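You operate a simulated robot arm through the tools that you are given. There is no shell and no other tool.

You are at the controls of a simulated robot arm. One attempt, no reset.

## Task
Stir the blend card's two herbs together in the blue bowl.
Fine: one big scoop of each from its box, till no patch shows; stir with the small scoop and leave it in, big scoop back, nothing spilt. Set down upright: big scoop.
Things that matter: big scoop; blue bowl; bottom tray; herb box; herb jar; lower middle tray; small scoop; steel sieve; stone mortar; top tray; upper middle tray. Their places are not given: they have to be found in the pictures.

The check looks at the end state, three seconds after you hand in, the way a careful person would. Anything else that was tipped, shoved, dropped, spilled or broken makes it a failure.

## Robot
A 7-joint arm with a two-finger parallel gripper, fixed in place. Base frame: the origin is at the foot of the arm, x ahead of it, y to its left, z up; the work surface is at about z = 840. Readings come in mm, rad, newtons and seconds.
With the tool pointing down near the work surface it reaches from about 240 to 680 mm from the base axis. Its first joint turns from -1.152 to 1.152 rad. Payload 2.4 kg.
Tool frame: the origin (TCP) lies between the finger pads and is the grasp point; the fingertips stand 30 mm ahead of it; z points along the fingers, y is the line along which they close. The gripper opens to 94 mm. The fingers are 28 mm wide and 10 mm thick; the gripper's body (50 by 96 mm) begins 55 mm behind the TCP.
Orientation is that of the tool frame in the base frame, as a unit quaternion [w, x, y, z]. With the fingers straight down and closing along the base's y, the tool's x points along the base's -x, its y along +y and its z along -z.

## Interface
- The arm moves only by the tool step_arm. Its argument "steps" is a list of rows, each an object of numbers (a shift or turn left out is 0, a gripper value left out holds the last): "x", "y", "z": the shift along the base's x, y, z in m; "rx", "ry", "rz": the turn, a rotation vector about the base's x, y, z in rad; "claw": the opening, from 0 (shut) to 1 (fully open). In form: [{"x": .., "y": .., "z": .., "rx": .., "ry": .., "rz": .., "claw": ..}, ...]. A call has 1 to 20 rows; each row is the pose to reach, as a shift and turn from the pose commanded when the call began. Rows are played at 5 a second. More than 50 mm and 0.15 rad between two rows, or a gripper value outside its range, and nothing of the call is played. Where a pose cannot be reached the arm comes as near as it can. A force on the tool above 50 N (or 10 N above the force at the start of the call, whichever is more), or a blocked arm, ends the call early, and 0.2 s more pass. Each finger travels about 153 mm/s and halts on what it meets, pressing with about 31 N; the grip force reading is that of the motor and also rises with nothing between the fingers. The clock runs only during rows and for 0.2 s after the last one: add rows that repeat a pose to give the fingers time. The reply holds the time, the measured pose of the TCP, the force on the tool along the base axes, the opening and the grip force, in the units named above and with some noise, with the torque about the TCP (base axes, N m) and any sound that the robot's microphone picked up.
- Cameras (640 x 400 px; columns grow to the right, rows downward): "scene" is fixed at [50.5, 489.7, 1439.6]; the picture's right is [-0.61, -0.79, 0.00], its down [-0.49, 0.38, -0.79] and it looks along [0.62, -0.48, -0.62] (base axes); focal length 239 px, centre (320, 200). "wrist" rides on the gripper at [76, 14, -103] in the tool frame; the picture's right is [-0.18, 0.98, 0.00], its down [-0.75, -0.14, -0.64] and it looks along [-0.63, -0.12, 0.77] (tool axes); focal length 243 px, centre (320, 200).
- camera(camera): a new picture of that camera. The clock stands still meanwhile.
- pixel_to_xyz(camera, pixels): there is no depth. For up to 12 entries [column, row, z] of the newest picture of that camera ("zoom" is the newest enlarged one), the place [x, y] in the base frame at which the ray of that pixel passes the height z, good to about 3 mm. The clock stands still meanwhile.
- close_up(camera, box): a new picture of the part [left, top, right, bottom] of that camera's present view, enlarged. The clock stands still meanwhile.
- job_done(): hands the job in; it is judged then, once.

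Unless the task says otherwise, let go and move clear before handing in.

The tools are called after "Emit:" by a JSON object that holds its "api" and its "payload". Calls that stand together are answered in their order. step_arm: Moves the arm, as the interface text tells. Its arguments: {"type":"object","properties":{"steps":{"type":"array"}},"required":["steps"]} The other tools are called the same way: camera (camera) takes a picture; pixel_to_xyz (camera, pixels) gives the place at which the rays of pixels pass given heights; close_up (camera, box) takes an enlarged picture of a part of a camera's view; job_done () hands the job in.

At the start:

```text
time: 0.0
eef_pos: [315.4, -84.0, 1232.9]
tool_rot: [-0.001, -0.001, 1.0, 0.0]
force: [1.0, -0.4, -0.1]
torque: [0.01, -0.02, 0.0]
finger_gap: 94.0
finger_force: 0.1
```

scene: 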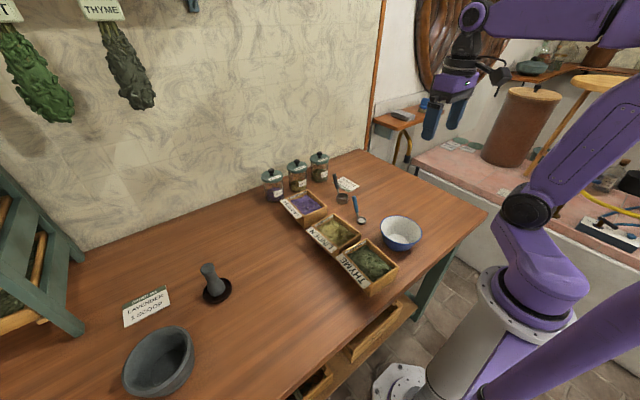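
wrist: 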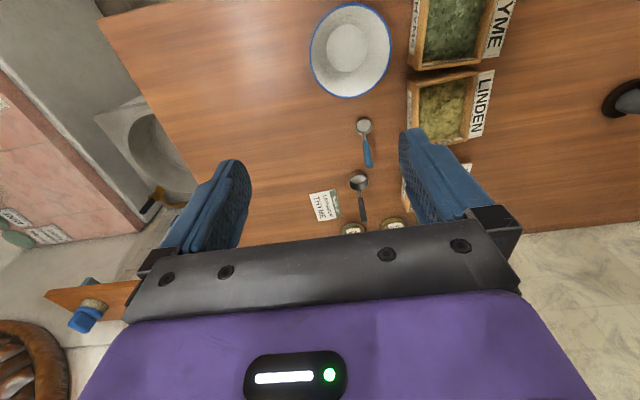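

The scene shows three herb boxes (about 303,207; 333,232; 365,262), a blue-rimmed bowl (401,232), two scoops (342,192 and 360,210) and two cards (146,305 and 347,184). I'll zoom in to read the cards and see the tools.

Emit:
{"api": "close_up", "payload": {"camera": "scene", "box": [110, 270, 190, 340]}}

Emit:
{"api": "close_up", "payload": {"camera": "scene", "box": [260, 145, 440, 300]}}

Emit:
{"api": "close_up", "payload": {"camera": "wrist", "box": [290, 90, 420, 240]}}

```text
5.71 times, centred on (150, 305) of scene
```

zoom: 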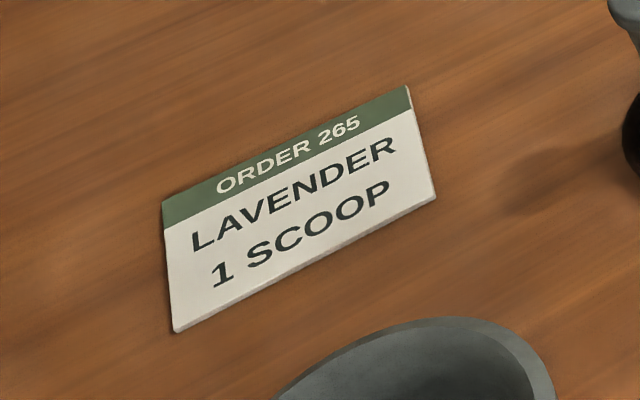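

```text
2.58 times, centred on (350, 222) of scene
```

zoom: 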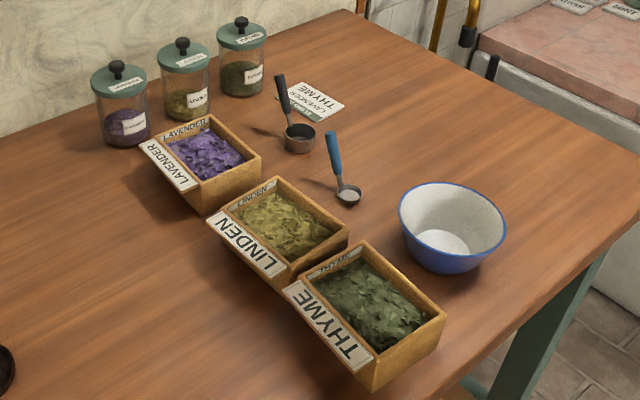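

```text
2.67 times, centred on (355, 165) of wrist
```

zoom: 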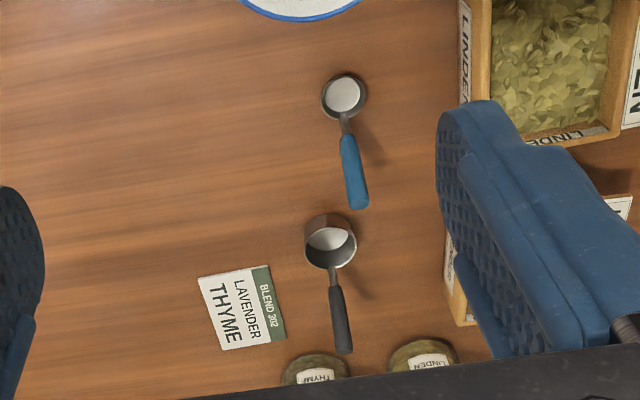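

The blend card (zoom 240,310) reads BLEND 302: LAVENDER + THYME, while the other card is only an order. The black-handled scoop is the big one and the blue-handled one is the small one, so I'll now measure positions from both cameras.

Emit:
{"api": "pixel_to_xyz", "payload": {"camera": "zoom", "pixels": [[344, 95, 860], [347, 125, 860], [357, 205, 890], [331, 240, 870], [333, 272, 870], [344, 350, 900], [344, 95, 840], [331, 240, 840], [357, 205, 870], [344, 350, 880]]}}

Emit:
{"api": "camera", "payload": {"camera": "wrist"}}

Emit:
{"api": "camera", "payload": {"camera": "scene"}}

```text
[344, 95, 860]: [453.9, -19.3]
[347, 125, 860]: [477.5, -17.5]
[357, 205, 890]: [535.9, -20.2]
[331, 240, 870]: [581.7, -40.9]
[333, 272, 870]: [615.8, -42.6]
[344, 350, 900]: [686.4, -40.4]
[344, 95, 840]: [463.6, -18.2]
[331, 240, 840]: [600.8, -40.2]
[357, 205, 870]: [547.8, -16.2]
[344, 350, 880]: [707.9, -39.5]
```

```text
taken
```

wrist: 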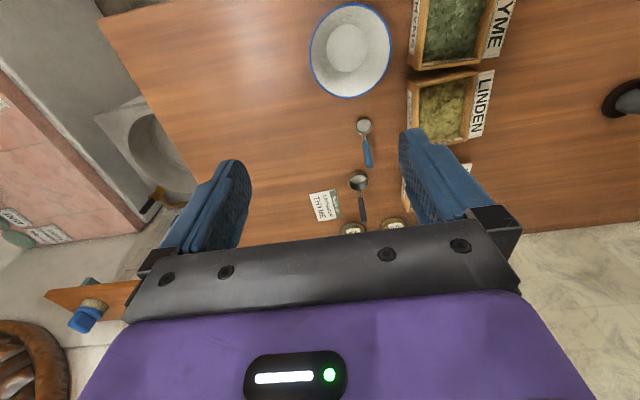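

```text
taken
```

scene: 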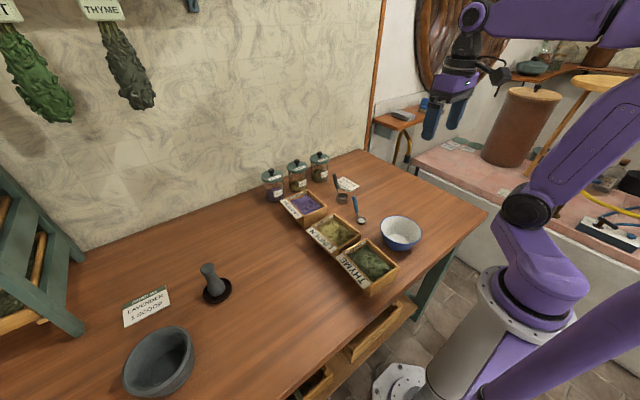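

Both full views agree. I'll enlarge the scoop area in the scene view so I can triangulate the handle heights.

Emit:
{"api": "close_up", "payload": {"camera": "scene", "box": [310, 165, 390, 235]}}

```text
5.71 times, centred on (350, 200) of scene
```

zoom: 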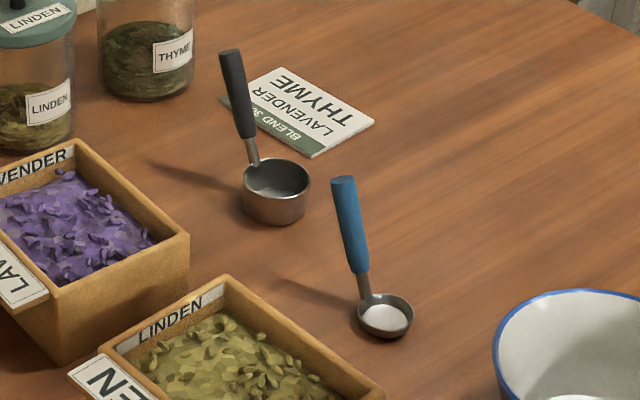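

Emit:
{"api": "pixel_to_xyz", "payload": {"camera": "zoom", "pixels": [[276, 215, 840], [277, 178, 865], [252, 162, 865], [244, 130, 880], [230, 52, 880], [230, 52, 900], [230, 52, 920], [385, 320, 850], [362, 275, 860], [342, 180, 880], [342, 180, 900], [342, 180, 920]]}}

```text
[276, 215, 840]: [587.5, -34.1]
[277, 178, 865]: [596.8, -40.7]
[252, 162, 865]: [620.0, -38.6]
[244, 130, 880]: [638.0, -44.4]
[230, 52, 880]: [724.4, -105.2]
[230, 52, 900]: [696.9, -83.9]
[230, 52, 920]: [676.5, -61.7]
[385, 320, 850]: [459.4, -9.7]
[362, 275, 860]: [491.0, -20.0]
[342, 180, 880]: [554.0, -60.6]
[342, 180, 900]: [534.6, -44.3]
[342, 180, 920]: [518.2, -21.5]
```

Triangulating puts both handles rising steeply away from the robot: the big scoop's tip is near (650,-42,938) and the small one's near (517,-22,919). Next I'll zoom on the boxes and bowl in the scene to measure them.

Emit:
{"api": "close_up", "payload": {"camera": "scene", "box": [270, 185, 430, 305]}}

```text
3.33 times, centred on (350, 245) of scene
```

zoom: 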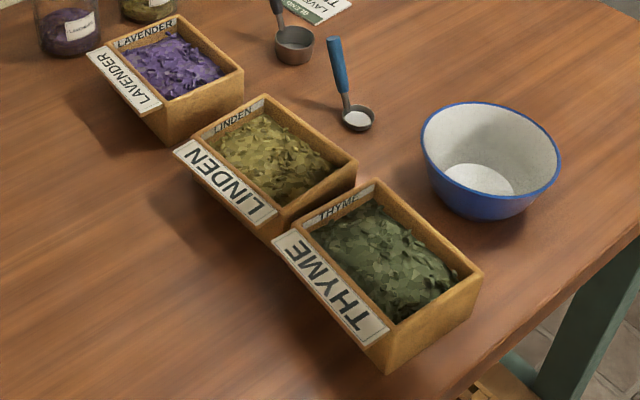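

Emit:
{"api": "pixel_to_xyz", "payload": {"camera": "zoom", "pixels": [[174, 144, 840], [163, 104, 890], [163, 104, 900], [243, 70, 890], [243, 70, 900], [179, 17, 890], [245, 108, 840], [290, 60, 840], [386, 374, 840], [391, 328, 890], [391, 328, 900], [482, 272, 890]]}}

Emit:
{"api": "pixel_to_xyz", "payload": {"camera": "zoom", "pixels": [[376, 180, 890], [421, 127, 900], [560, 165, 900], [488, 103, 900], [497, 205, 900], [480, 215, 840], [480, 180, 845], [265, 95, 890], [355, 165, 890], [275, 215, 890], [385, 250, 875], [172, 65, 875]]}}

Emit:
{"api": "close_up", "payload": {"camera": "wrist", "box": [290, 0, 530, 150]}}

```text
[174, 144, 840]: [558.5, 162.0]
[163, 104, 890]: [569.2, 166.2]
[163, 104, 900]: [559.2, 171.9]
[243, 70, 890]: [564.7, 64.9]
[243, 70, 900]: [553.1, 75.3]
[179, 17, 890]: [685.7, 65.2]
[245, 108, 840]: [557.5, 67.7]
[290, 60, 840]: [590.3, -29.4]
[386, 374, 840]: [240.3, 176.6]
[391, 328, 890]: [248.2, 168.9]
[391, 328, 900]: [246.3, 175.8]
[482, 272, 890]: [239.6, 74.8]
```

```text
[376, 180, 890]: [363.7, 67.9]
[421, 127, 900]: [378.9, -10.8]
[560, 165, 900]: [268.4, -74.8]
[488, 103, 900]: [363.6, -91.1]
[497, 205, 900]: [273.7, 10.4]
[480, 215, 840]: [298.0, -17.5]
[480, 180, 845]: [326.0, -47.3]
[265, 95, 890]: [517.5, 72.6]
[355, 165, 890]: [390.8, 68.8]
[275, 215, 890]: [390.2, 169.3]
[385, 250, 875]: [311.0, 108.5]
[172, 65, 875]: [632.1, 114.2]
```

```text
2.67 times, centred on (410, 75) of wrist
```

zoom: 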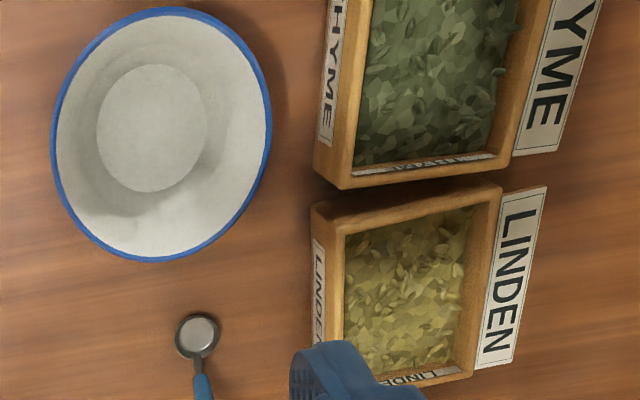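

The boxes are about x 558–680 (lavender), 390–515 (linden) and 240–364 (thyme), all y 67–170 with tops near z 898. The bowl is centred near (324,-43). Before grasping, I'll check in free air over the bowl side how far the wrist can roll for pouring.

Emit:
{"api": "step_arm", "payload": {"steps": [{"x": 0.005, "y": -0.01, "z": -0.045}, {"x": 0.01, "y": -0.02, "z": -0.09}, {"x": 0.015, "y": -0.03, "z": -0.13}, {"x": 0.015, "y": -0.03, "z": -0.13, "rx": 0.14}, {"x": 0.015, "y": -0.03, "z": -0.13, "rx": 0.28}, {"x": 0.015, "y": -0.03, "z": -0.13, "rx": 0.42}, {"x": 0.015, "y": -0.03, "z": -0.13, "rx": 0.56}, {"x": 0.015, "y": -0.03, "z": -0.13, "rx": 0.7}, {"x": 0.015, "y": -0.03, "z": -0.13, "rx": 0.84}, {"x": 0.015, "y": -0.03, "z": -0.13, "rx": 0.98}, {"x": 0.015, "y": -0.03, "z": -0.13, "rx": 1.12}, {"x": 0.015, "y": -0.03, "z": -0.13, "rx": 1.26}, {"x": 0.015, "y": -0.03, "z": -0.13, "rx": 1.4}, {"x": 0.015, "y": -0.03, "z": -0.13, "rx": 1.4}]}}

```text
time: 3.0
eef_pos: [330.8, -113.3, 1104.0]
tool_rot: [0.0, -0.001, 0.764, 0.645]
force: [0.2, 0.0, 0.2]
torque: [0.04, 0.01, -0.01]
finger_gap: 94.1
finger_force: 0.0
```

The wrist reached 1.4 rad of roll exactly (quaternion 0.764, 0.645). I'll test how much further it goes.

Emit:
{"api": "step_arm", "payload": {"steps": [{"rx": 0.14}, {"rx": 0.28}, {"rx": 0.42}, {"rx": 0.56}, {"rx": 0.7}, {"rx": 0.8}, {"rx": 0.8}]}}

Emit:
{"api": "camera", "payload": {"camera": "scene"}}

```text
time: 4.6
eef_pos: [259.7, -82.0, 1098.5]
tool_rot: [0.0, 0.0, 0.453, 0.892]
force: [-0.2, -0.3, 0.0]
torque: [0.01, 0.02, 0.01]
finger_gap: 93.9
finger_force: 0.0
out of reach, approached as far as the arm can: row 4, 5, 6, 7
```

```text
taken
```

scene: 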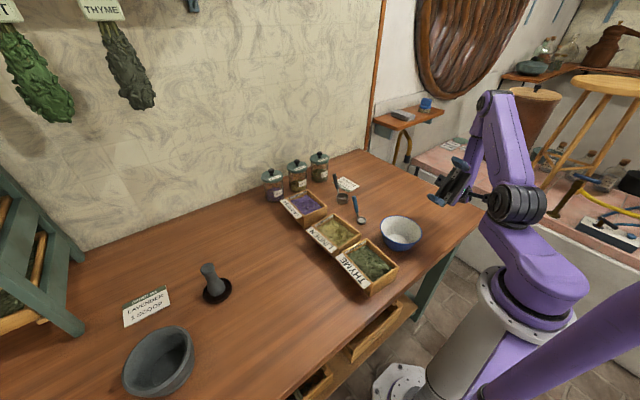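

The wrist rolls reliably to about 1.8 rad there. Now I'll test at the actual pour spot, lower and slightly further out, to see how much tip is available.

Emit:
{"api": "step_arm", "payload": {"steps": [{"rx": -0.14}, {"rx": -0.28}, {"rx": -0.42}, {"rx": -0.56}, {"rx": -0.7}, {"rx": -0.7, "x": 0.02, "y": 0.01, "z": -0.045}, {"rx": -0.7, "x": 0.04, "y": 0.02, "z": -0.09}, {"rx": -0.56, "x": 0.04, "y": 0.02, "z": -0.09}, {"rx": -0.42, "x": 0.04, "y": 0.02, "z": -0.09}, {"rx": -0.28, "x": 0.04, "y": 0.02, "z": -0.09}, {"rx": -0.14, "x": 0.04, "y": 0.02, "z": -0.09}, {"rx": -0.14, "x": 0.04, "y": 0.02, "z": -0.09}]}}

```text
refused: row 6 steps farther than a row can; nothing moved
```

Emit:
{"api": "step_arm", "payload": {"steps": [{"rx": -0.14}, {"rx": -0.28}, {"rx": -0.42}, {"rx": -0.56}, {"rx": -0.7}, {"rx": -0.7, "x": 0.015, "y": 0.01, "z": -0.03}, {"rx": -0.7, "x": 0.03, "y": 0.02, "z": -0.06}, {"rx": -0.7, "x": 0.04, "y": 0.02, "z": -0.09}, {"rx": -0.56, "x": 0.04, "y": 0.02, "z": -0.09}, {"rx": -0.42, "x": 0.04, "y": 0.02, "z": -0.09}, {"rx": -0.28, "x": 0.04, "y": 0.02, "z": -0.09}, {"rx": -0.14, "x": 0.04, "y": 0.02, "z": -0.09}, {"rx": -0.14, "x": 0.04, "y": 0.02, "z": -0.09}]}}

```text
time: 7.4
eef_pos: [300.0, -63.8, 1007.6]
tool_rot: [0.0, 0.001, 0.514, 0.858]
force: [-0.1, -0.6, 0.8]
torque: [0.0, -0.02, -0.01]
finger_gap: 93.8
finger_force: 0.0
```

At (300,-64,1008) the wrist holds a 2.06 rad roll (118°) with no complaint, so a plain vertical grasp plus sideways roll will pour. I'll check the precise pour location (about 372,-90,975) too.

Emit:
{"api": "step_arm", "payload": {"steps": [{"rx": -0.14, "x": 0.035, "y": -0.015}, {"rx": -0.28, "x": 0.07, "y": -0.026, "z": -0.015}, {"rx": -0.28, "x": 0.072, "y": -0.026, "z": -0.033}, {"rx": -0.14, "x": 0.072, "y": -0.026, "z": -0.033}, {"x": 0.072, "y": -0.026, "z": -0.033}, {"rx": 0.1, "x": 0.072, "y": -0.026, "z": -0.033}, {"rx": 0.1, "x": 0.072, "y": -0.026, "z": -0.033}]}}

Emit:
{"api": "camera", "payload": {"camera": "scene"}}

```text
time: 9.0
eef_pos: [350.7, -78.2, 973.5]
tool_rot: [0.001, 0.0, 0.52, 0.854]
force: [2.3, -2.3, 4.2]
torque: [-0.15, -0.1, 0.02]
finger_gap: 91.6
finger_force: 0.1
out of reach, approached as far as the arm can: row 5, 6, 7
```

```text
taken
```

scene: 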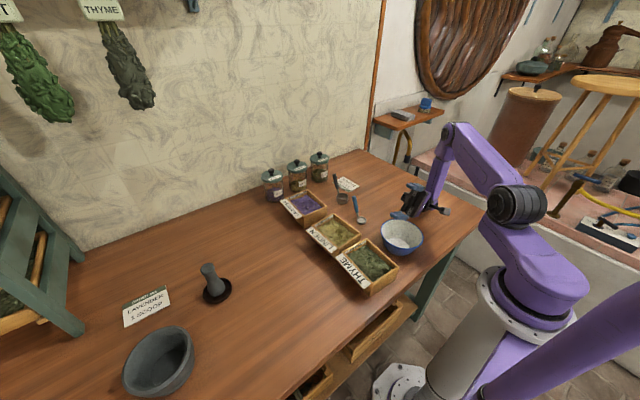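

There is a small force (4.2 N up) and the gap reads 91.6, so the open lower finger may be touching the bowl rim. I'll look closely before moving.

Emit:
{"api": "close_up", "payload": {"camera": "scene", "box": [360, 170, 470, 270]}}

Emit:
{"api": "close_up", "payload": {"camera": "wrist", "box": [0, 0, 640, 400]}}

```text
4.00 times, centred on (415, 220) of scene
```

zoom: 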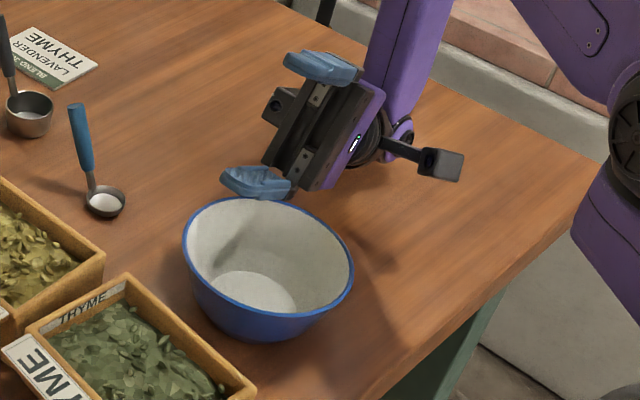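

```text
1.00 times, centred on (320, 200) of wrist (not enlarged: the box is as wide or as high as the picture)
```

zoom: 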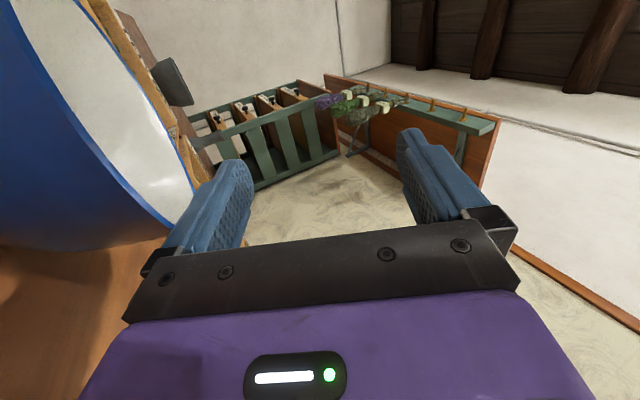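

The lower finger is just resting at the bowl's rim (zoom 265,195), but the bowl is upright. I'll lift straight up and clear, then compare the bowl's position with before.

Emit:
{"api": "step_arm", "payload": {"steps": [{"z": 0.02}, {"z": 0.05}, {"z": 0.09}, {"z": 0.13}]}}

Emit:
{"api": "close_up", "payload": {"camera": "scene", "box": [270, 185, 430, 305]}}

```text
time: 10.0
eef_pos: [338.1, -70.9, 1044.3]
tool_rot: [0.0, 0.001, 0.521, 0.853]
force: [0.1, 0.6, -0.3]
torque: [-0.01, 0.02, 0.01]
finger_gap: 93.8
finger_force: 0.1
out of reach, approached as far as the arm can: row 2, 3, 4
```

```text
3.33 times, centred on (350, 245) of scene
```

zoom: 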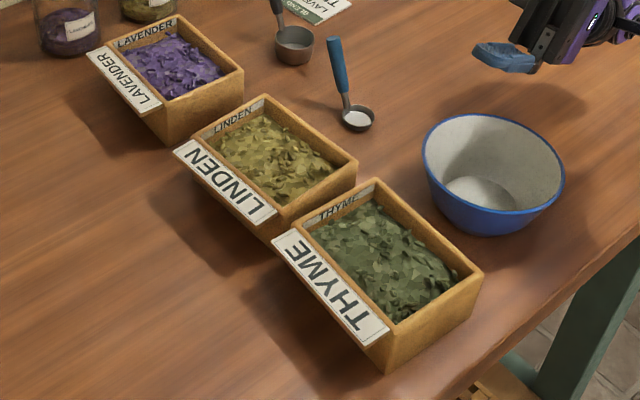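

The bowl slid a little: its rim moved from about (421–560, 103) to (422–565, 114) in zoom pixels. I'll measure the shift so I can put it back later if needed.

Emit:
{"api": "pixel_to_xyz", "payload": {"camera": "zoom", "pixels": [[422, 142, 900], [565, 180, 900], [488, 114, 900], [497, 214, 900], [490, 234, 840], [480, 192, 845]]}}

```text
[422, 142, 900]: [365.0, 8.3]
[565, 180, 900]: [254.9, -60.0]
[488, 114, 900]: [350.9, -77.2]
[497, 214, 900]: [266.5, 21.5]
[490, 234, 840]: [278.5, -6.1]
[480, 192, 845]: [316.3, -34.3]
```

The bowl shifted by about (-12,+14) mm, to centre ≈(309,-27). I'll bring the tool back to vertical, close the fingers, and move over the bowl so I can nudge it back gently from inside.

Emit:
{"api": "step_arm", "payload": {"steps": [{"rx": -0.14, "z": 0.01}, {"rx": -0.28, "z": 0.02}, {"rx": -0.42, "z": 0.03}, {"rx": -0.56, "z": 0.04}, {"rx": -0.7, "z": 0.05}, {"rx": -0.84, "z": 0.06}, {"rx": -0.98, "z": 0.07}, {"rx": -1.12, "z": 0.08}, {"rx": -1.26, "z": 0.09}, {"rx": -1.4, "z": 0.1}, {"rx": -1.54, "z": 0.1}, {"rx": -1.68, "z": 0.1}, {"rx": -1.82, "z": 0.1}, {"rx": -1.95, "z": 0.1}, {"rx": -2.045, "z": 0.1}, {"rx": -2.045, "z": 0.1, "claw": 0.0}, {"rx": -2.045, "z": 0.1}, {"rx": -2.045, "z": 0.1}]}}

Emit:
{"api": "camera", "payload": {"camera": "wrist"}}

Emit:
{"api": "camera", "payload": {"camera": "scene"}}

```text
time: 13.8
eef_pos: [338.3, -69.8, 1144.0]
tool_rot: [0.0, 0.0, 1.0, 0.002]
force: [-0.2, -0.4, 0.8]
torque: [0.0, 0.0, 0.02]
finger_gap: 0.1
finger_force: 30.9
```

```text
taken
```

wrist: 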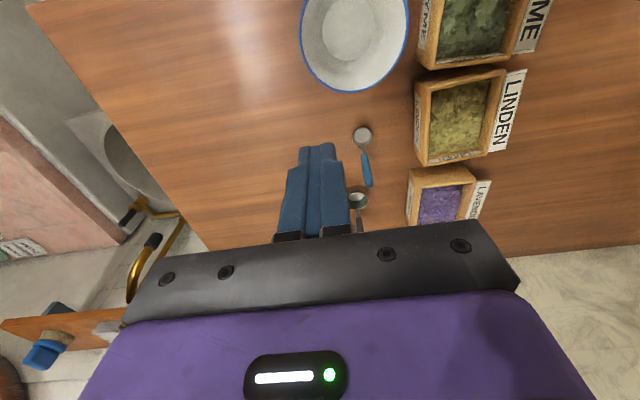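

```text
taken
```

scene: 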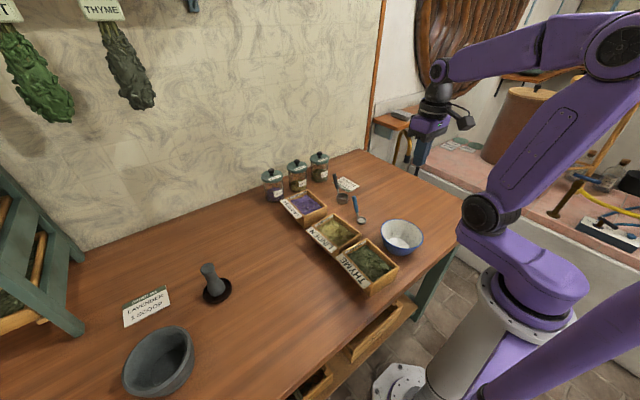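

The arm is vertical and closed, and the bowl is upright at scene (401,237). I'll lower the closed fingertips into the bowl's middle, staying above its floor.

Emit:
{"api": "step_arm", "payload": {"steps": [{"x": -0.014, "y": 0.022}, {"x": -0.028, "y": 0.043}, {"x": -0.028, "y": 0.043, "z": -0.04}, {"x": -0.028, "y": 0.043, "z": -0.08}, {"x": -0.028, "y": 0.043, "z": -0.12}, {"x": -0.028, "y": 0.043, "z": -0.16}, {"x": -0.028, "y": 0.043, "z": -0.19}, {"x": -0.028, "y": 0.043, "z": -0.22}, {"x": -0.028, "y": 0.043, "z": -0.245}]}}

Emit:
{"api": "close_up", "payload": {"camera": "scene", "box": [360, 185, 440, 265]}}

Emit:
{"api": "camera", "payload": {"camera": "wrist"}}

```text
time: 15.8
eef_pos: [310.0, -26.8, 897.7]
tool_rot: [0.0, 0.0, 1.0, 0.0]
force: [-0.5, -0.8, -0.3]
torque: [-0.01, -0.02, 0.02]
finger_gap: 0.3
finger_force: 31.0
```

```text
5.00 times, centred on (400, 225) of scene
```

zoom: 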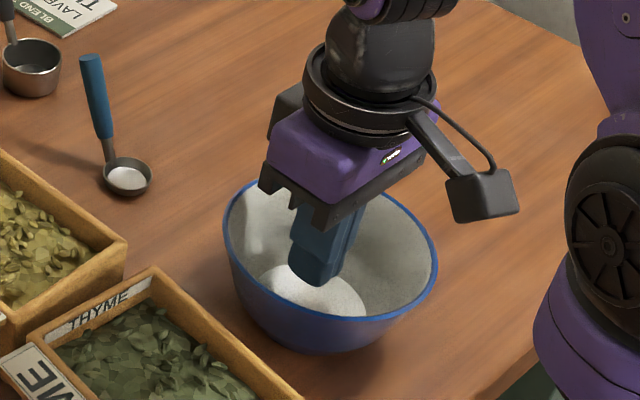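

```text
taken
```

wrist: 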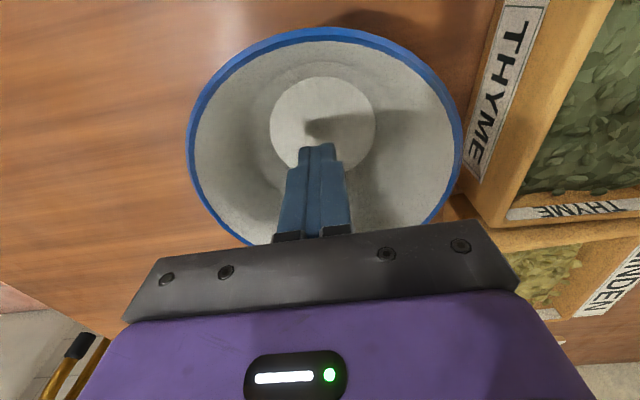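

The fingertips are inside the bowl and the floor disk is visible at wrist (322,125). I'll measure the bowl from this nearer view.

Emit:
{"api": "pixel_to_xyz", "payload": {"camera": "wrist", "pixels": [[322, 125, 845], [270, 125, 845], [376, 125, 845], [322, 77, 845], [186, 150, 900], [461, 150, 900], [330, 28, 900], [315, 150, 868]]}}

```text
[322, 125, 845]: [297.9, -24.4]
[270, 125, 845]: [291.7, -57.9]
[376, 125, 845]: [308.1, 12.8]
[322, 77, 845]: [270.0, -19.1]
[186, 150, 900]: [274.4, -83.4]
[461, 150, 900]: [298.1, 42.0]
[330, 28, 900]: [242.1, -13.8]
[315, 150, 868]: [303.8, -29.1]
```

The bowl centre is about (306,-25). I'll push outward from inside along (+x,-y) slowly, and check progress.

Emit:
{"api": "step_arm", "payload": {"steps": [{"x": 0.008, "y": -0.01}, {"x": 0.014, "y": -0.018}, {"x": 0.018, "y": -0.023}, {"x": 0.02, "y": -0.026}, {"x": 0.022, "y": -0.029}, {"x": 0.022, "y": -0.029}]}}

Emit:
{"api": "close_up", "payload": {"camera": "scene", "box": [270, 185, 430, 305]}}

```text
time: 17.2
eef_pos: [332.4, -56.7, 899.0]
tool_rot: [-0.001, 0.0, 1.0, 0.001]
force: [-1.7, 2.0, 3.7]
torque: [0.03, -0.02, -0.02]
finger_gap: 0.0
finger_force: 31.0
```

```text
3.33 times, centred on (350, 245) of scene
```

zoom: 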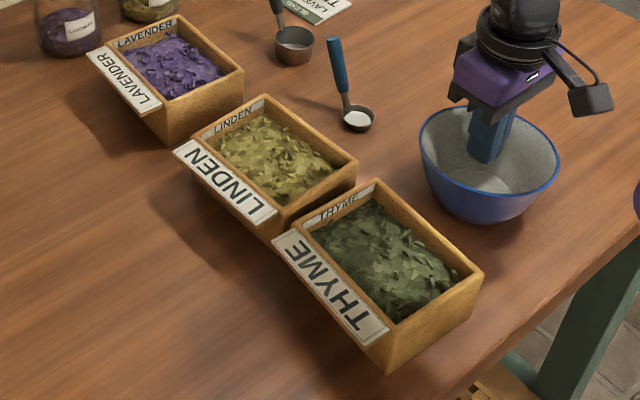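

Emit:
{"api": "pixel_to_xyz", "payload": {"camera": "zoom", "pixels": [[420, 131, 900], [560, 170, 900], [488, 224, 840], [480, 215, 840], [497, 210, 900], [491, 106, 900]]}}

Emit:
{"api": "close_up", "payload": {"camera": "scene", "box": [360, 185, 440, 265]}}

```text
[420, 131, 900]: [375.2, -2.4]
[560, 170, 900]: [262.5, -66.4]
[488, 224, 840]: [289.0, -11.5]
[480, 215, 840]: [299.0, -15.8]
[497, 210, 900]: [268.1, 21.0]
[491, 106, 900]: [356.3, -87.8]
```

```text
5.00 times, centred on (400, 225) of scene
```

zoom: 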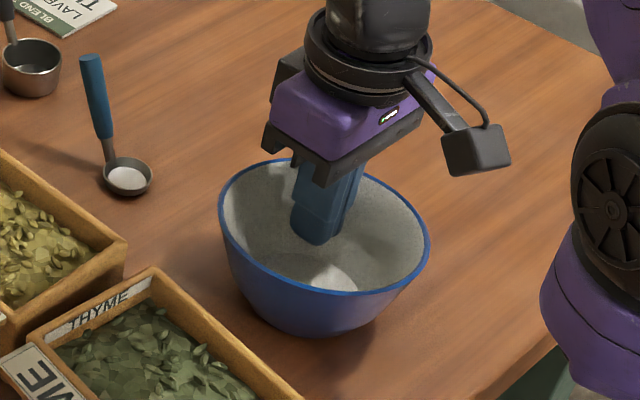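

The bowl is about halfway back, with roughly (+5,-7) mm remaining. I'll push that last bit.

Emit:
{"api": "step_arm", "payload": {"steps": [{"x": 0.003, "y": -0.004}, {"x": 0.0055, "y": -0.008}, {"x": 0.0055, "y": -0.008}, {"x": 0.002, "y": -0.002}, {"x": -0.01, "y": 0.015}, {"x": -0.018, "y": 0.026}, {"x": -0.018, "y": 0.026, "z": 0.03}, {"x": -0.018, "y": 0.026, "z": 0.07}, {"x": -0.018, "y": 0.026, "z": 0.11}, {"x": -0.018, "y": 0.026, "z": 0.15}, {"x": 0.0, "y": -0.02, "z": 0.16}, {"x": 0.03, "y": -0.05, "z": 0.17}, {"x": 0.06, "y": -0.08, "z": 0.18}]}}

Emit:
{"api": "close_up", "payload": {"camera": "scene", "box": [270, 185, 430, 305]}}

```text
refused: row 11 steps farther than a row can; nothing moved
```

```text
3.33 times, centred on (350, 245) of scene
```

zoom: 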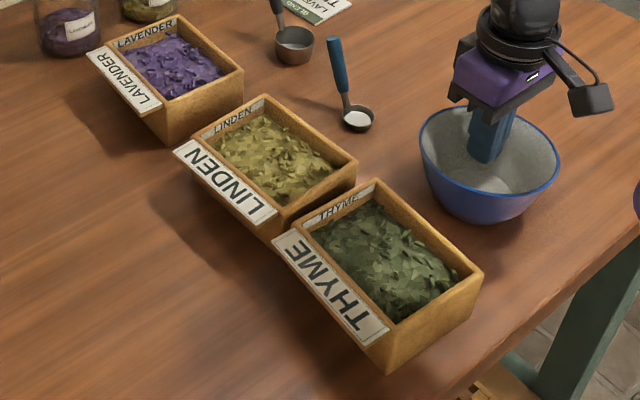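

The last call was refused because one row was too long, so nothing moved and the bowl is still at zoom (490,165). I'll resend it with shorter rows.

Emit:
{"api": "step_arm", "payload": {"steps": [{"x": 0.003, "y": -0.004}, {"x": 0.0055, "y": -0.008}, {"x": 0.0055, "y": -0.008}, {"x": 0.002, "y": -0.002}, {"x": -0.01, "y": 0.015}, {"x": -0.018, "y": 0.026}, {"x": -0.018, "y": 0.026, "z": 0.03}, {"x": -0.018, "y": 0.026, "z": 0.07}, {"x": -0.018, "y": 0.026, "z": 0.11}, {"x": -0.018, "y": 0.026, "z": 0.15}, {"x": 0.0, "y": 0.0, "z": 0.17}, {"x": 0.02, "y": -0.03, "z": 0.18}, {"x": 0.04, "y": -0.06, "z": 0.19}]}}

Emit:
{"api": "close_up", "payload": {"camera": "scene", "box": [270, 185, 430, 305]}}

```text
time: 20.0
eef_pos: [373.6, -115.2, 1089.1]
tool_rot: [0.0, 0.0, 1.0, 0.001]
force: [-0.2, -0.5, -0.4]
torque: [-0.01, -0.01, 0.01]
finger_gap: 0.3
finger_force: 31.7
```

```text
3.33 times, centred on (350, 245) of scene
```

zoom: 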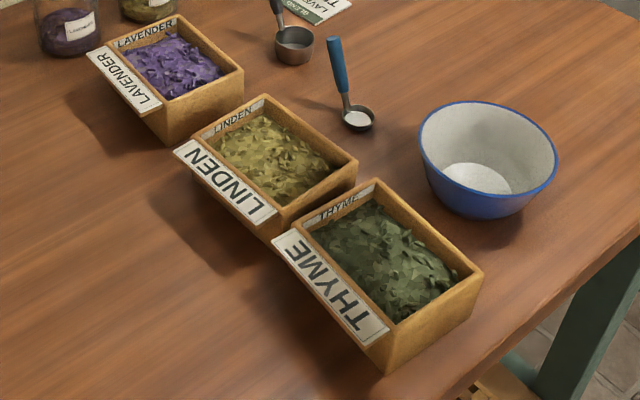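

The bowl is back in place (rim left 419,127 and right 557,163, against 421,127 and 560,165 originally). Now I'll move nearer the scoops to look with the wrist camera.

Emit:
{"api": "step_arm", "payload": {"steps": [{"x": 0.04, "y": 0.01, "claw": 0.5}, {"x": 0.08, "y": 0.03}, {"x": 0.12, "y": 0.05}]}}

Emit:
{"api": "camera", "payload": {"camera": "wrist"}}

```text
time: 20.8
eef_pos: [492.7, -66.5, 1087.4]
tool_rot: [-0.001, 0.0, 1.0, 0.001]
force: [-0.1, 0.8, -0.3]
torque: [-0.04, -0.01, 0.0]
finger_gap: 46.9
finger_force: 0.0
```

```text
taken
```

wrist: 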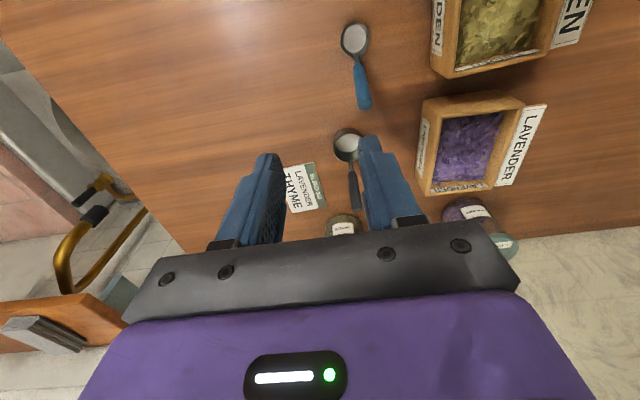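

Emit:
{"api": "close_up", "payload": {"camera": "wrist", "box": [290, 10, 430, 98]}}

Emit:
{"api": "pixel_to_xyz", "payload": {"camera": "wrist", "pixels": [[355, 39, 855], [358, 60, 865], [364, 105, 919], [361, 75, 890], [347, 145, 868], [350, 165, 868], [355, 208, 938], [468, 150, 875], [437, 75, 898], [520, 98, 898]]}}

Emit:
{"api": "close_up", "payload": {"camera": "wrist", "box": [290, 110, 430, 220]}}

```text
4.55 times, centred on (360, 54) of wrist
```

zoom: 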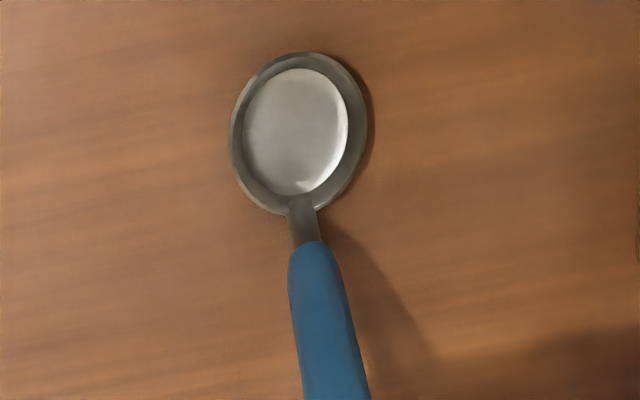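

```text
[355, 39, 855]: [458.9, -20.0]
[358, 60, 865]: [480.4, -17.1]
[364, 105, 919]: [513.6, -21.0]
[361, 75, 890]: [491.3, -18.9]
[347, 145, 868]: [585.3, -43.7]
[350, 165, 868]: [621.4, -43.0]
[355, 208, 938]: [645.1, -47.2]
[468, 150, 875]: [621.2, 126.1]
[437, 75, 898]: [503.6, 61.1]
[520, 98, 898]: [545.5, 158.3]
```

```text
3.64 times, centred on (360, 165) of wrist
```

zoom: 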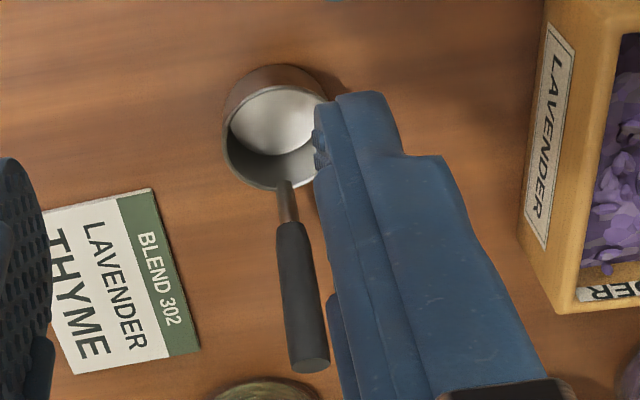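

Emit:
{"api": "pixel_to_xyz", "payload": {"camera": "zoom", "pixels": [[275, 132, 866], [224, 140, 866], [326, 110, 866], [288, 185, 868], [290, 232, 885], [299, 300, 910], [308, 362, 938], [308, 362, 930], [288, 365, 930], [328, 365, 930]]}}

Emit:
{"api": "close_up", "payload": {"camera": "scene", "box": [325, 165, 375, 225]}}

```text
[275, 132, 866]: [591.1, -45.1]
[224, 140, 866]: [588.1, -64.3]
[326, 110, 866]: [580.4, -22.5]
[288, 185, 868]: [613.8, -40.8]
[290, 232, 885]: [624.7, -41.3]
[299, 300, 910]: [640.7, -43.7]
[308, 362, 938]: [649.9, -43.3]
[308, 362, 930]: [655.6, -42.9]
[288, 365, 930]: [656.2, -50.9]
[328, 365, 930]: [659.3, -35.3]
```

```text
6.67 times, centred on (350, 195) of scene
```

zoom: 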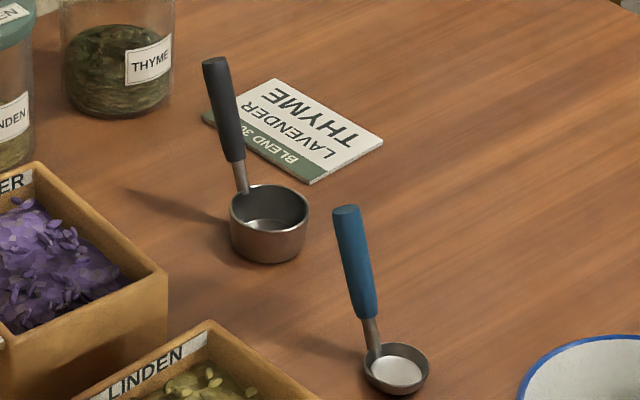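

Emit:
{"api": "pixel_to_xyz", "payload": {"camera": "zoom", "pixels": [[215, 60, 930], [215, 60, 940], [234, 160, 880], [234, 160, 890], [224, 108, 905], [224, 108, 915], [346, 208, 910], [346, 208, 920], [369, 318, 865], [369, 318, 875], [358, 265, 890], [268, 208, 866]]}}

```text
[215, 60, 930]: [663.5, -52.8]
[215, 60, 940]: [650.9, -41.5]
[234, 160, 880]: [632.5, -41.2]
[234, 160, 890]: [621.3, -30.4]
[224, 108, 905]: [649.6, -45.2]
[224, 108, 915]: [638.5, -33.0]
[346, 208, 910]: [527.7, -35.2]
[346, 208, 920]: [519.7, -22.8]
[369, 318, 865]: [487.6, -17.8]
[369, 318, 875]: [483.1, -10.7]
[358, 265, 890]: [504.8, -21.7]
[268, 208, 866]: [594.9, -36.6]
```

The handles are steeper than I first thought. The big scoop's grip runs from (630,-41,880) to (651,-43,938), with its cup centred near (592,-42). I'll test wrist yaw range in free air, since approaching with the wrist camera on the far side would give the best pour clearance.

Emit:
{"api": "step_arm", "payload": {"steps": [{"rz": -0.15}, {"rz": -0.3}, {"rz": -0.45}, {"rz": -0.6}, {"rz": -0.75}, {"rz": -0.9}, {"rz": -1.05}, {"rz": -1.2}, {"rz": -1.35}, {"rz": -1.5}, {"rz": -1.65}, {"rz": -1.8}, {"rz": -1.95}, {"rz": -2.1}, {"rz": -2.25}, {"rz": -2.4}, {"rz": -2.55}, {"rz": -2.7}, {"rz": -2.85}, {"rz": -3.0}]}}

```text
time: 25.0
eef_pos: [492.5, -65.1, 1088.4]
tool_rot: [0.001, 0.998, 0.069, 0.001]
force: [-0.5, 0.7, -0.8]
torque: [0.01, 0.0, 0.02]
finger_gap: 47.0
finger_force: 0.0
```

Yaw to -3.0 rad works. Now I'll test the pour pose with yaw -90° and roll up past 2 rad, near (322,-120), with fingers closed and staying high.

Emit:
{"api": "step_arm", "payload": {"steps": [{"rz": 0.15, "x": -0.03, "y": -0.01, "claw": 0.1}, {"rz": 0.3, "x": -0.06, "y": -0.02}, {"rz": 0.45, "x": -0.09, "y": -0.03}, {"rz": 0.6, "x": -0.12, "y": -0.04}, {"rz": 0.75, "x": -0.15, "y": -0.05}, {"rz": 0.9, "x": -0.17, "y": -0.055}, {"rz": 1.05, "x": -0.17, "y": -0.055}, {"rz": 1.2, "x": -0.17, "y": -0.055}, {"rz": 1.33, "x": -0.17, "y": -0.055}, {"rz": 1.429, "x": -0.17, "y": -0.055}, {"rz": 1.429, "x": -0.17, "y": -0.055}]}}

Emit:
{"api": "step_arm", "payload": {"steps": [{"rx": 0.14}, {"rx": 0.28}, {"rx": 0.42}, {"rx": 0.56}, {"rx": 0.7}, {"rx": 0.84}, {"rx": 0.98}, {"rx": 1.12}, {"rx": 1.26, "z": -0.02}, {"rx": 1.4, "z": -0.04}, {"rx": 1.54, "z": -0.06}, {"rx": 1.68, "z": -0.07}, {"rx": 1.82, "z": -0.07}, {"rx": 1.96, "z": -0.07}, {"rx": 2.1, "z": -0.07}, {"rx": 2.1, "z": -0.07}]}}

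Emit:
{"api": "camera", "payload": {"camera": "scene"}}

```text
time: 27.4
eef_pos: [322.1, -119.6, 1088.5]
tool_rot: [0.0, 0.706, 0.708, 0.0]
force: [-0.1, -0.1, 0.3]
torque: [0.01, 0.01, -0.01]
finger_gap: 9.6
finger_force: 0.1
```

```text
time: 30.8
eef_pos: [298.6, -111.0, 1015.3]
tool_rot: [0.614, -0.352, -0.351, -0.614]
force: [0.4, 0.7, 0.0]
torque: [-0.01, 0.02, -0.03]
finger_gap: 9.2
finger_force: 0.0
out of reach, approached as far as the arm can: row 15, 16
```

```text
taken
```

scene: 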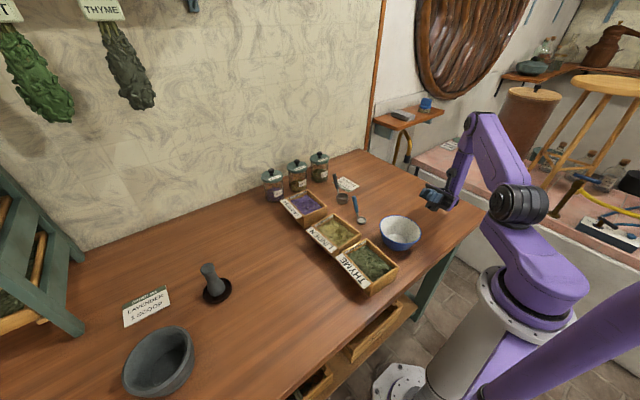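

Roll 1.96 rad is reachable at x=322, and about 2.1 at x≈299, with the wrist camera above. That is enough. I'll roll back to vertical while rising, then check where the jars stand behind the big scoop.

Emit:
{"api": "step_arm", "payload": {"steps": [{"rx": -0.14}, {"rx": -0.28}, {"rx": -0.42}, {"rx": -0.56, "z": 0.01}, {"rx": -0.7, "z": 0.02}, {"rx": -0.84, "z": 0.03}, {"rx": -0.98, "z": 0.04}, {"rx": -1.12, "z": 0.05}, {"rx": -1.26, "z": 0.06}, {"rx": -1.4, "z": 0.07}, {"rx": -1.54, "z": 0.07}, {"rx": -1.68, "z": 0.07}, {"rx": -1.82, "z": 0.07}, {"rx": -1.96, "z": 0.07}, {"rx": -2.1, "z": 0.07}, {"rx": -2.1, "z": 0.07}]}}

Emit:
{"api": "close_up", "payload": {"camera": "scene", "box": [255, 140, 375, 215]}}

```text
time: 34.2
eef_pos: [300.1, -111.2, 1084.7]
tool_rot: [0.002, 0.707, 0.707, -0.001]
force: [0.0, -0.9, 0.1]
torque: [-0.02, -0.01, 0.02]
finger_gap: 9.4
finger_force: 0.0
```

```text
5.33 times, centred on (315, 178) of scene
```

zoom: 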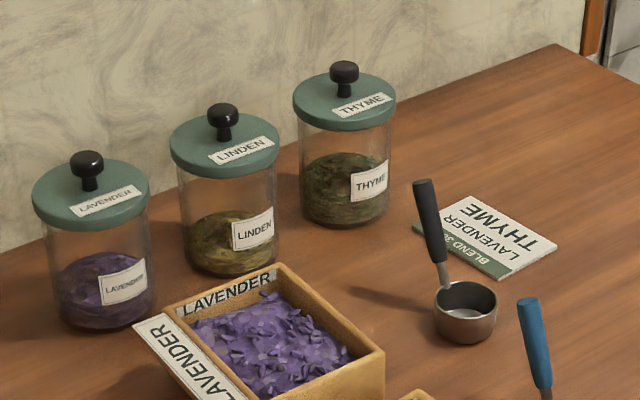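

Emit:
{"api": "pixel_to_xyz", "payload": {"camera": "zoom", "pixels": [[345, 205, 840], [302, 195, 840], [390, 195, 840], [345, 100, 930], [345, 100, 920], [344, 70, 940], [344, 70, 960], [229, 255, 840], [223, 145, 930], [225, 112, 950], [104, 305, 840], [88, 160, 950]]}}

```text
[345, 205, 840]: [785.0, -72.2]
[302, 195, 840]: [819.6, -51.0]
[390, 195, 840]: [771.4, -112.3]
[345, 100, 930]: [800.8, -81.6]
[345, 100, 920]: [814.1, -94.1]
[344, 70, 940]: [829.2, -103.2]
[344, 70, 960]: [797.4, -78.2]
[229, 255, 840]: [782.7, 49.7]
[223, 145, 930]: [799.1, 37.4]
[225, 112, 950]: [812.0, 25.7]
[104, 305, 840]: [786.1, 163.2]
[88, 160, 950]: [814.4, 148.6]
```

Jars are at x≈795, well behind the scoop (nearest edge ~755, knob tops ~965). I'll move above the big scoop's handle with the wrist yawed to -180° and the fingers half open.

Emit:
{"api": "step_arm", "payload": {"steps": [{"rz": -0.13, "x": 0.031, "y": 0.006, "claw": 0.45}, {"rz": -0.26, "x": 0.062, "y": 0.012}, {"rz": -0.39, "x": 0.093, "y": 0.018}, {"rz": -0.52, "x": 0.124, "y": 0.024}, {"rz": -0.65, "x": 0.155, "y": 0.03}, {"rz": -0.78, "x": 0.186, "y": 0.036}, {"rz": -0.91, "x": 0.217, "y": 0.042}, {"rz": -1.04, "x": 0.248, "y": 0.048}, {"rz": -1.17, "x": 0.279, "y": 0.054}, {"rz": -1.3, "x": 0.31, "y": 0.06}, {"rz": -1.43, "x": 0.34, "y": 0.0685}, {"rz": -1.571, "x": 0.34, "y": 0.0685}, {"rz": -1.571, "x": 0.34, "y": 0.0685, "z": -0.03}]}}

Emit:
{"api": "camera", "payload": {"camera": "wrist"}}

Emit:
{"api": "close_up", "payload": {"camera": "scene", "box": [285, 100, 405, 220]}}

```text
time: 37.0
eef_pos: [639.9, -42.5, 1055.6]
tool_rot: [0.001, 1.0, -0.001, 0.0]
force: [0.1, 0.1, 0.1]
torque: [0.0, -0.01, -0.01]
finger_gap: 42.1
finger_force: 0.1
```

```text
taken
```

wrist: 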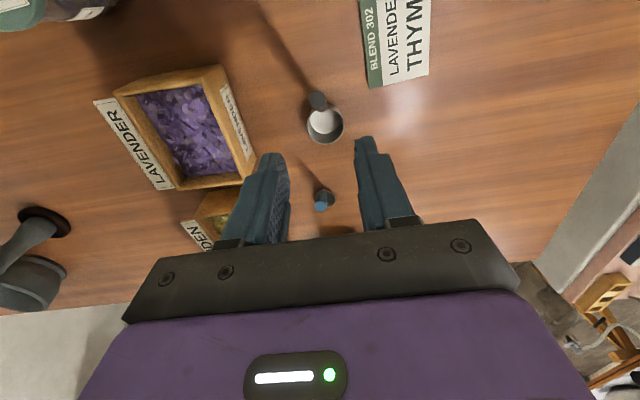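

```text
3.33 times, centred on (345, 160) of scene
```

zoom: 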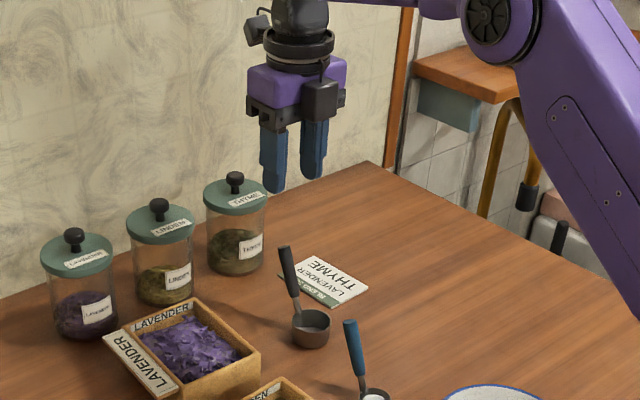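

The yaw reached -180° exactly. In the wrist view the handle is seen nearly end-on, its tip at (318,100) and cup at (325,125), so I'll refine the handle position from here.

Emit:
{"api": "close_up", "payload": {"camera": "wrist", "box": [280, 70, 370, 150]}}

```text
5.00 times, centred on (325, 110) of wrist
```

zoom: 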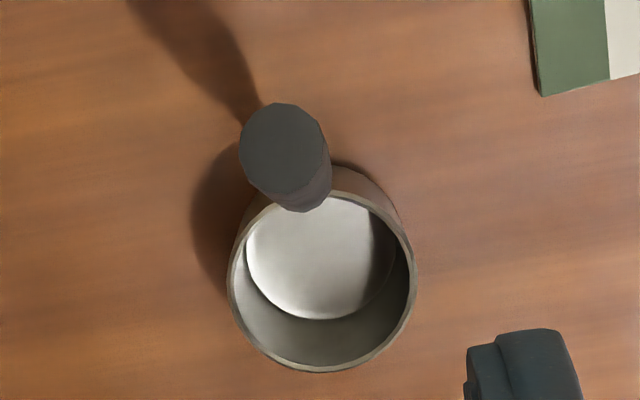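

Emit:
{"api": "pixel_to_xyz", "payload": {"camera": "zoom", "pixels": [[282, 150, 938], [240, 150, 938], [330, 160, 930], [302, 200, 880], [322, 275, 866], [230, 275, 866], [415, 270, 866], [320, 370, 866], [320, 318, 845], [322, 190, 866]]}}

```text
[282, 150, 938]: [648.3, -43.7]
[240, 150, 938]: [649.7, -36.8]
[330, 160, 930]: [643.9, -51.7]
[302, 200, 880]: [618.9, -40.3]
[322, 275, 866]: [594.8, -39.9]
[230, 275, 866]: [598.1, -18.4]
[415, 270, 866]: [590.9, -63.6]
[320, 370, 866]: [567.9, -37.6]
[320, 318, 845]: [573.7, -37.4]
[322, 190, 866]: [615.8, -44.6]
```

Handle tip confirmed at (648.5,-43.5,938), with the cup centre at (593,-41) and radius ~22. I'll tilt 0.15 rad to line up with the handle and descend to a grasp at (640,-42.5,910).

Emit:
{"api": "step_arm", "payload": {"steps": [{"x": 0.01, "z": -0.02, "ry": 0.08}, {"x": 0.015, "z": -0.045, "ry": 0.15}, {"x": 0.011, "z": -0.07, "ry": 0.15}, {"x": 0.0075, "z": -0.095, "ry": 0.15}, {"x": 0.004, "z": -0.12, "ry": 0.15}, {"x": 0.0, "z": -0.1456, "ry": 0.15}, {"x": 0.0, "z": -0.1456, "ry": 0.15}]}}

Emit:
{"api": "camera", "payload": {"camera": "wrist"}}

Emit:
{"api": "close_up", "payload": {"camera": "scene", "box": [285, 120, 405, 220]}}

```text
time: 38.6
eef_pos: [639.3, -42.6, 910.0]
tool_rot: [0.0, 0.997, 0.0, -0.075]
force: [0.8, 0.0, -0.8]
torque: [-0.01, 0.0, 0.05]
finger_gap: 42.4
finger_force: 0.1
out of reach, approached as far as the arm can: row 2
```

```text
taken
```

wrist: 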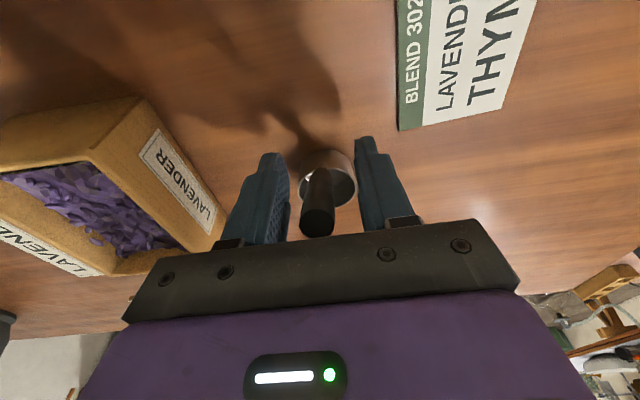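

```text
4.00 times, centred on (345, 170) of scene
```

zoom: 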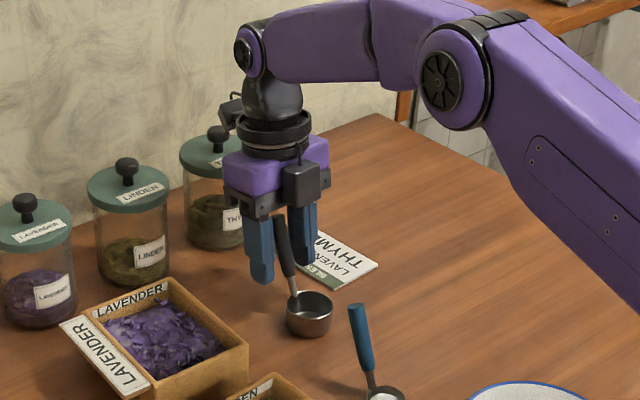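

The handle stands centred between the fingers (wrist 318,200). I'll close and hold for a moment.

Emit:
{"api": "step_arm", "payload": {"steps": [{"claw": 0.2}, {"claw": 0.0}, {"claw": 0.0}, {"claw": 0.0}]}}

Emit:
{"api": "camera", "payload": {"camera": "wrist"}}

Emit:
{"api": "close_up", "payload": {"camera": "scene", "box": [285, 120, 405, 220]}}

```text
time: 39.6
eef_pos: [639.3, -42.8, 909.9]
tool_rot: [0.001, 0.997, 0.0, -0.075]
force: [-0.4, -0.1, 1.6]
torque: [0.06, 0.02, -0.05]
finger_gap: 17.7
finger_force: 30.7
```

```text
taken
```

wrist: 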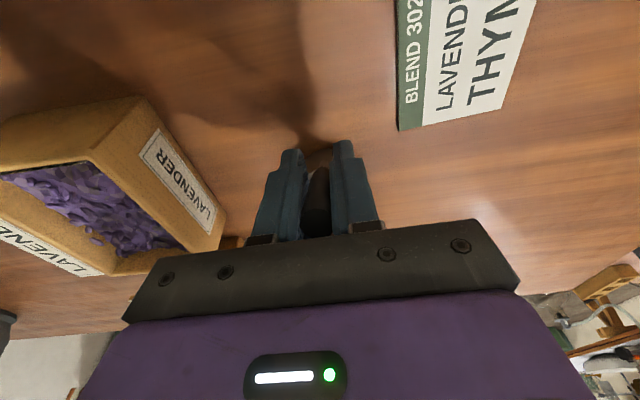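

```text
4.00 times, centred on (345, 170) of scene
```

zoom: 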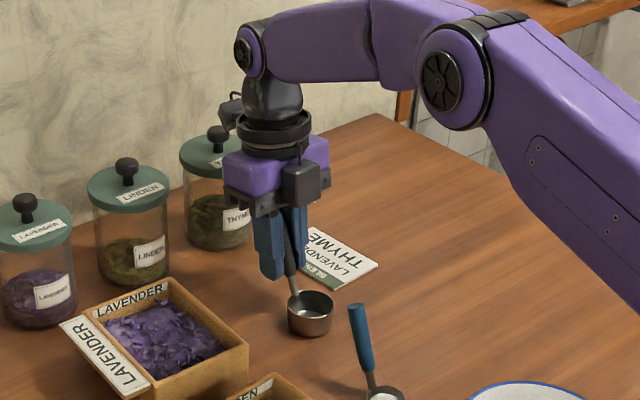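

The grip stopped at 17.7 mm on the handle with 30.7 N. I'll lift straight up and check that the scoop comes along level.

Emit:
{"api": "step_arm", "payload": {"steps": [{"z": 0.01}, {"z": 0.03}, {"z": 0.06}, {"z": 0.09}, {"z": 0.09}]}}

Emit:
{"api": "close_up", "payload": {"camera": "scene", "box": [285, 120, 405, 220]}}

Emit:
{"api": "camera", "payload": {"camera": "wrist"}}

```text
time: 40.8
eef_pos: [638.6, -42.7, 999.7]
tool_rot: [0.002, 0.997, 0.0, -0.074]
force: [-0.3, -0.1, 0.0]
torque: [-0.02, -0.02, -0.03]
finger_gap: 17.6
finger_force: 30.8
```

```text
4.00 times, centred on (345, 170) of scene
```

zoom: 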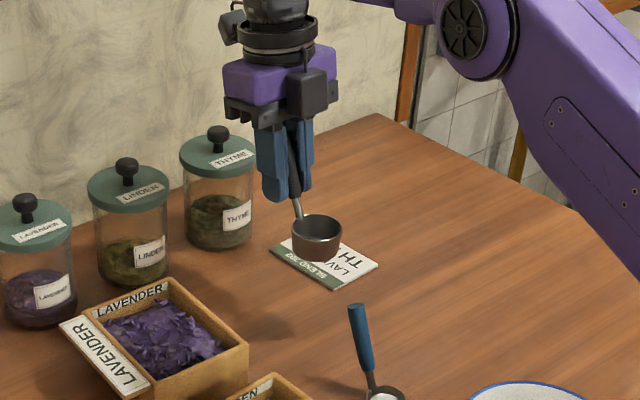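

```text
taken
```

wrist: 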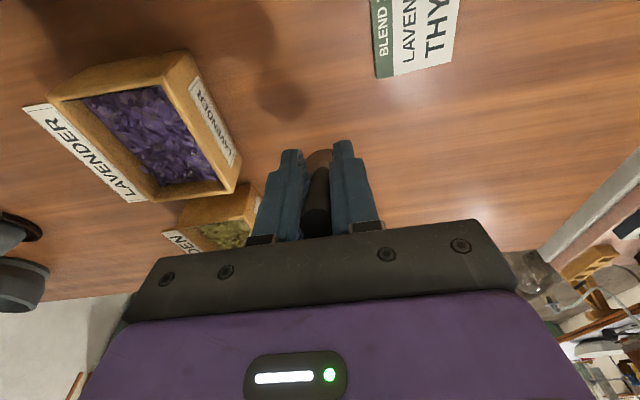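

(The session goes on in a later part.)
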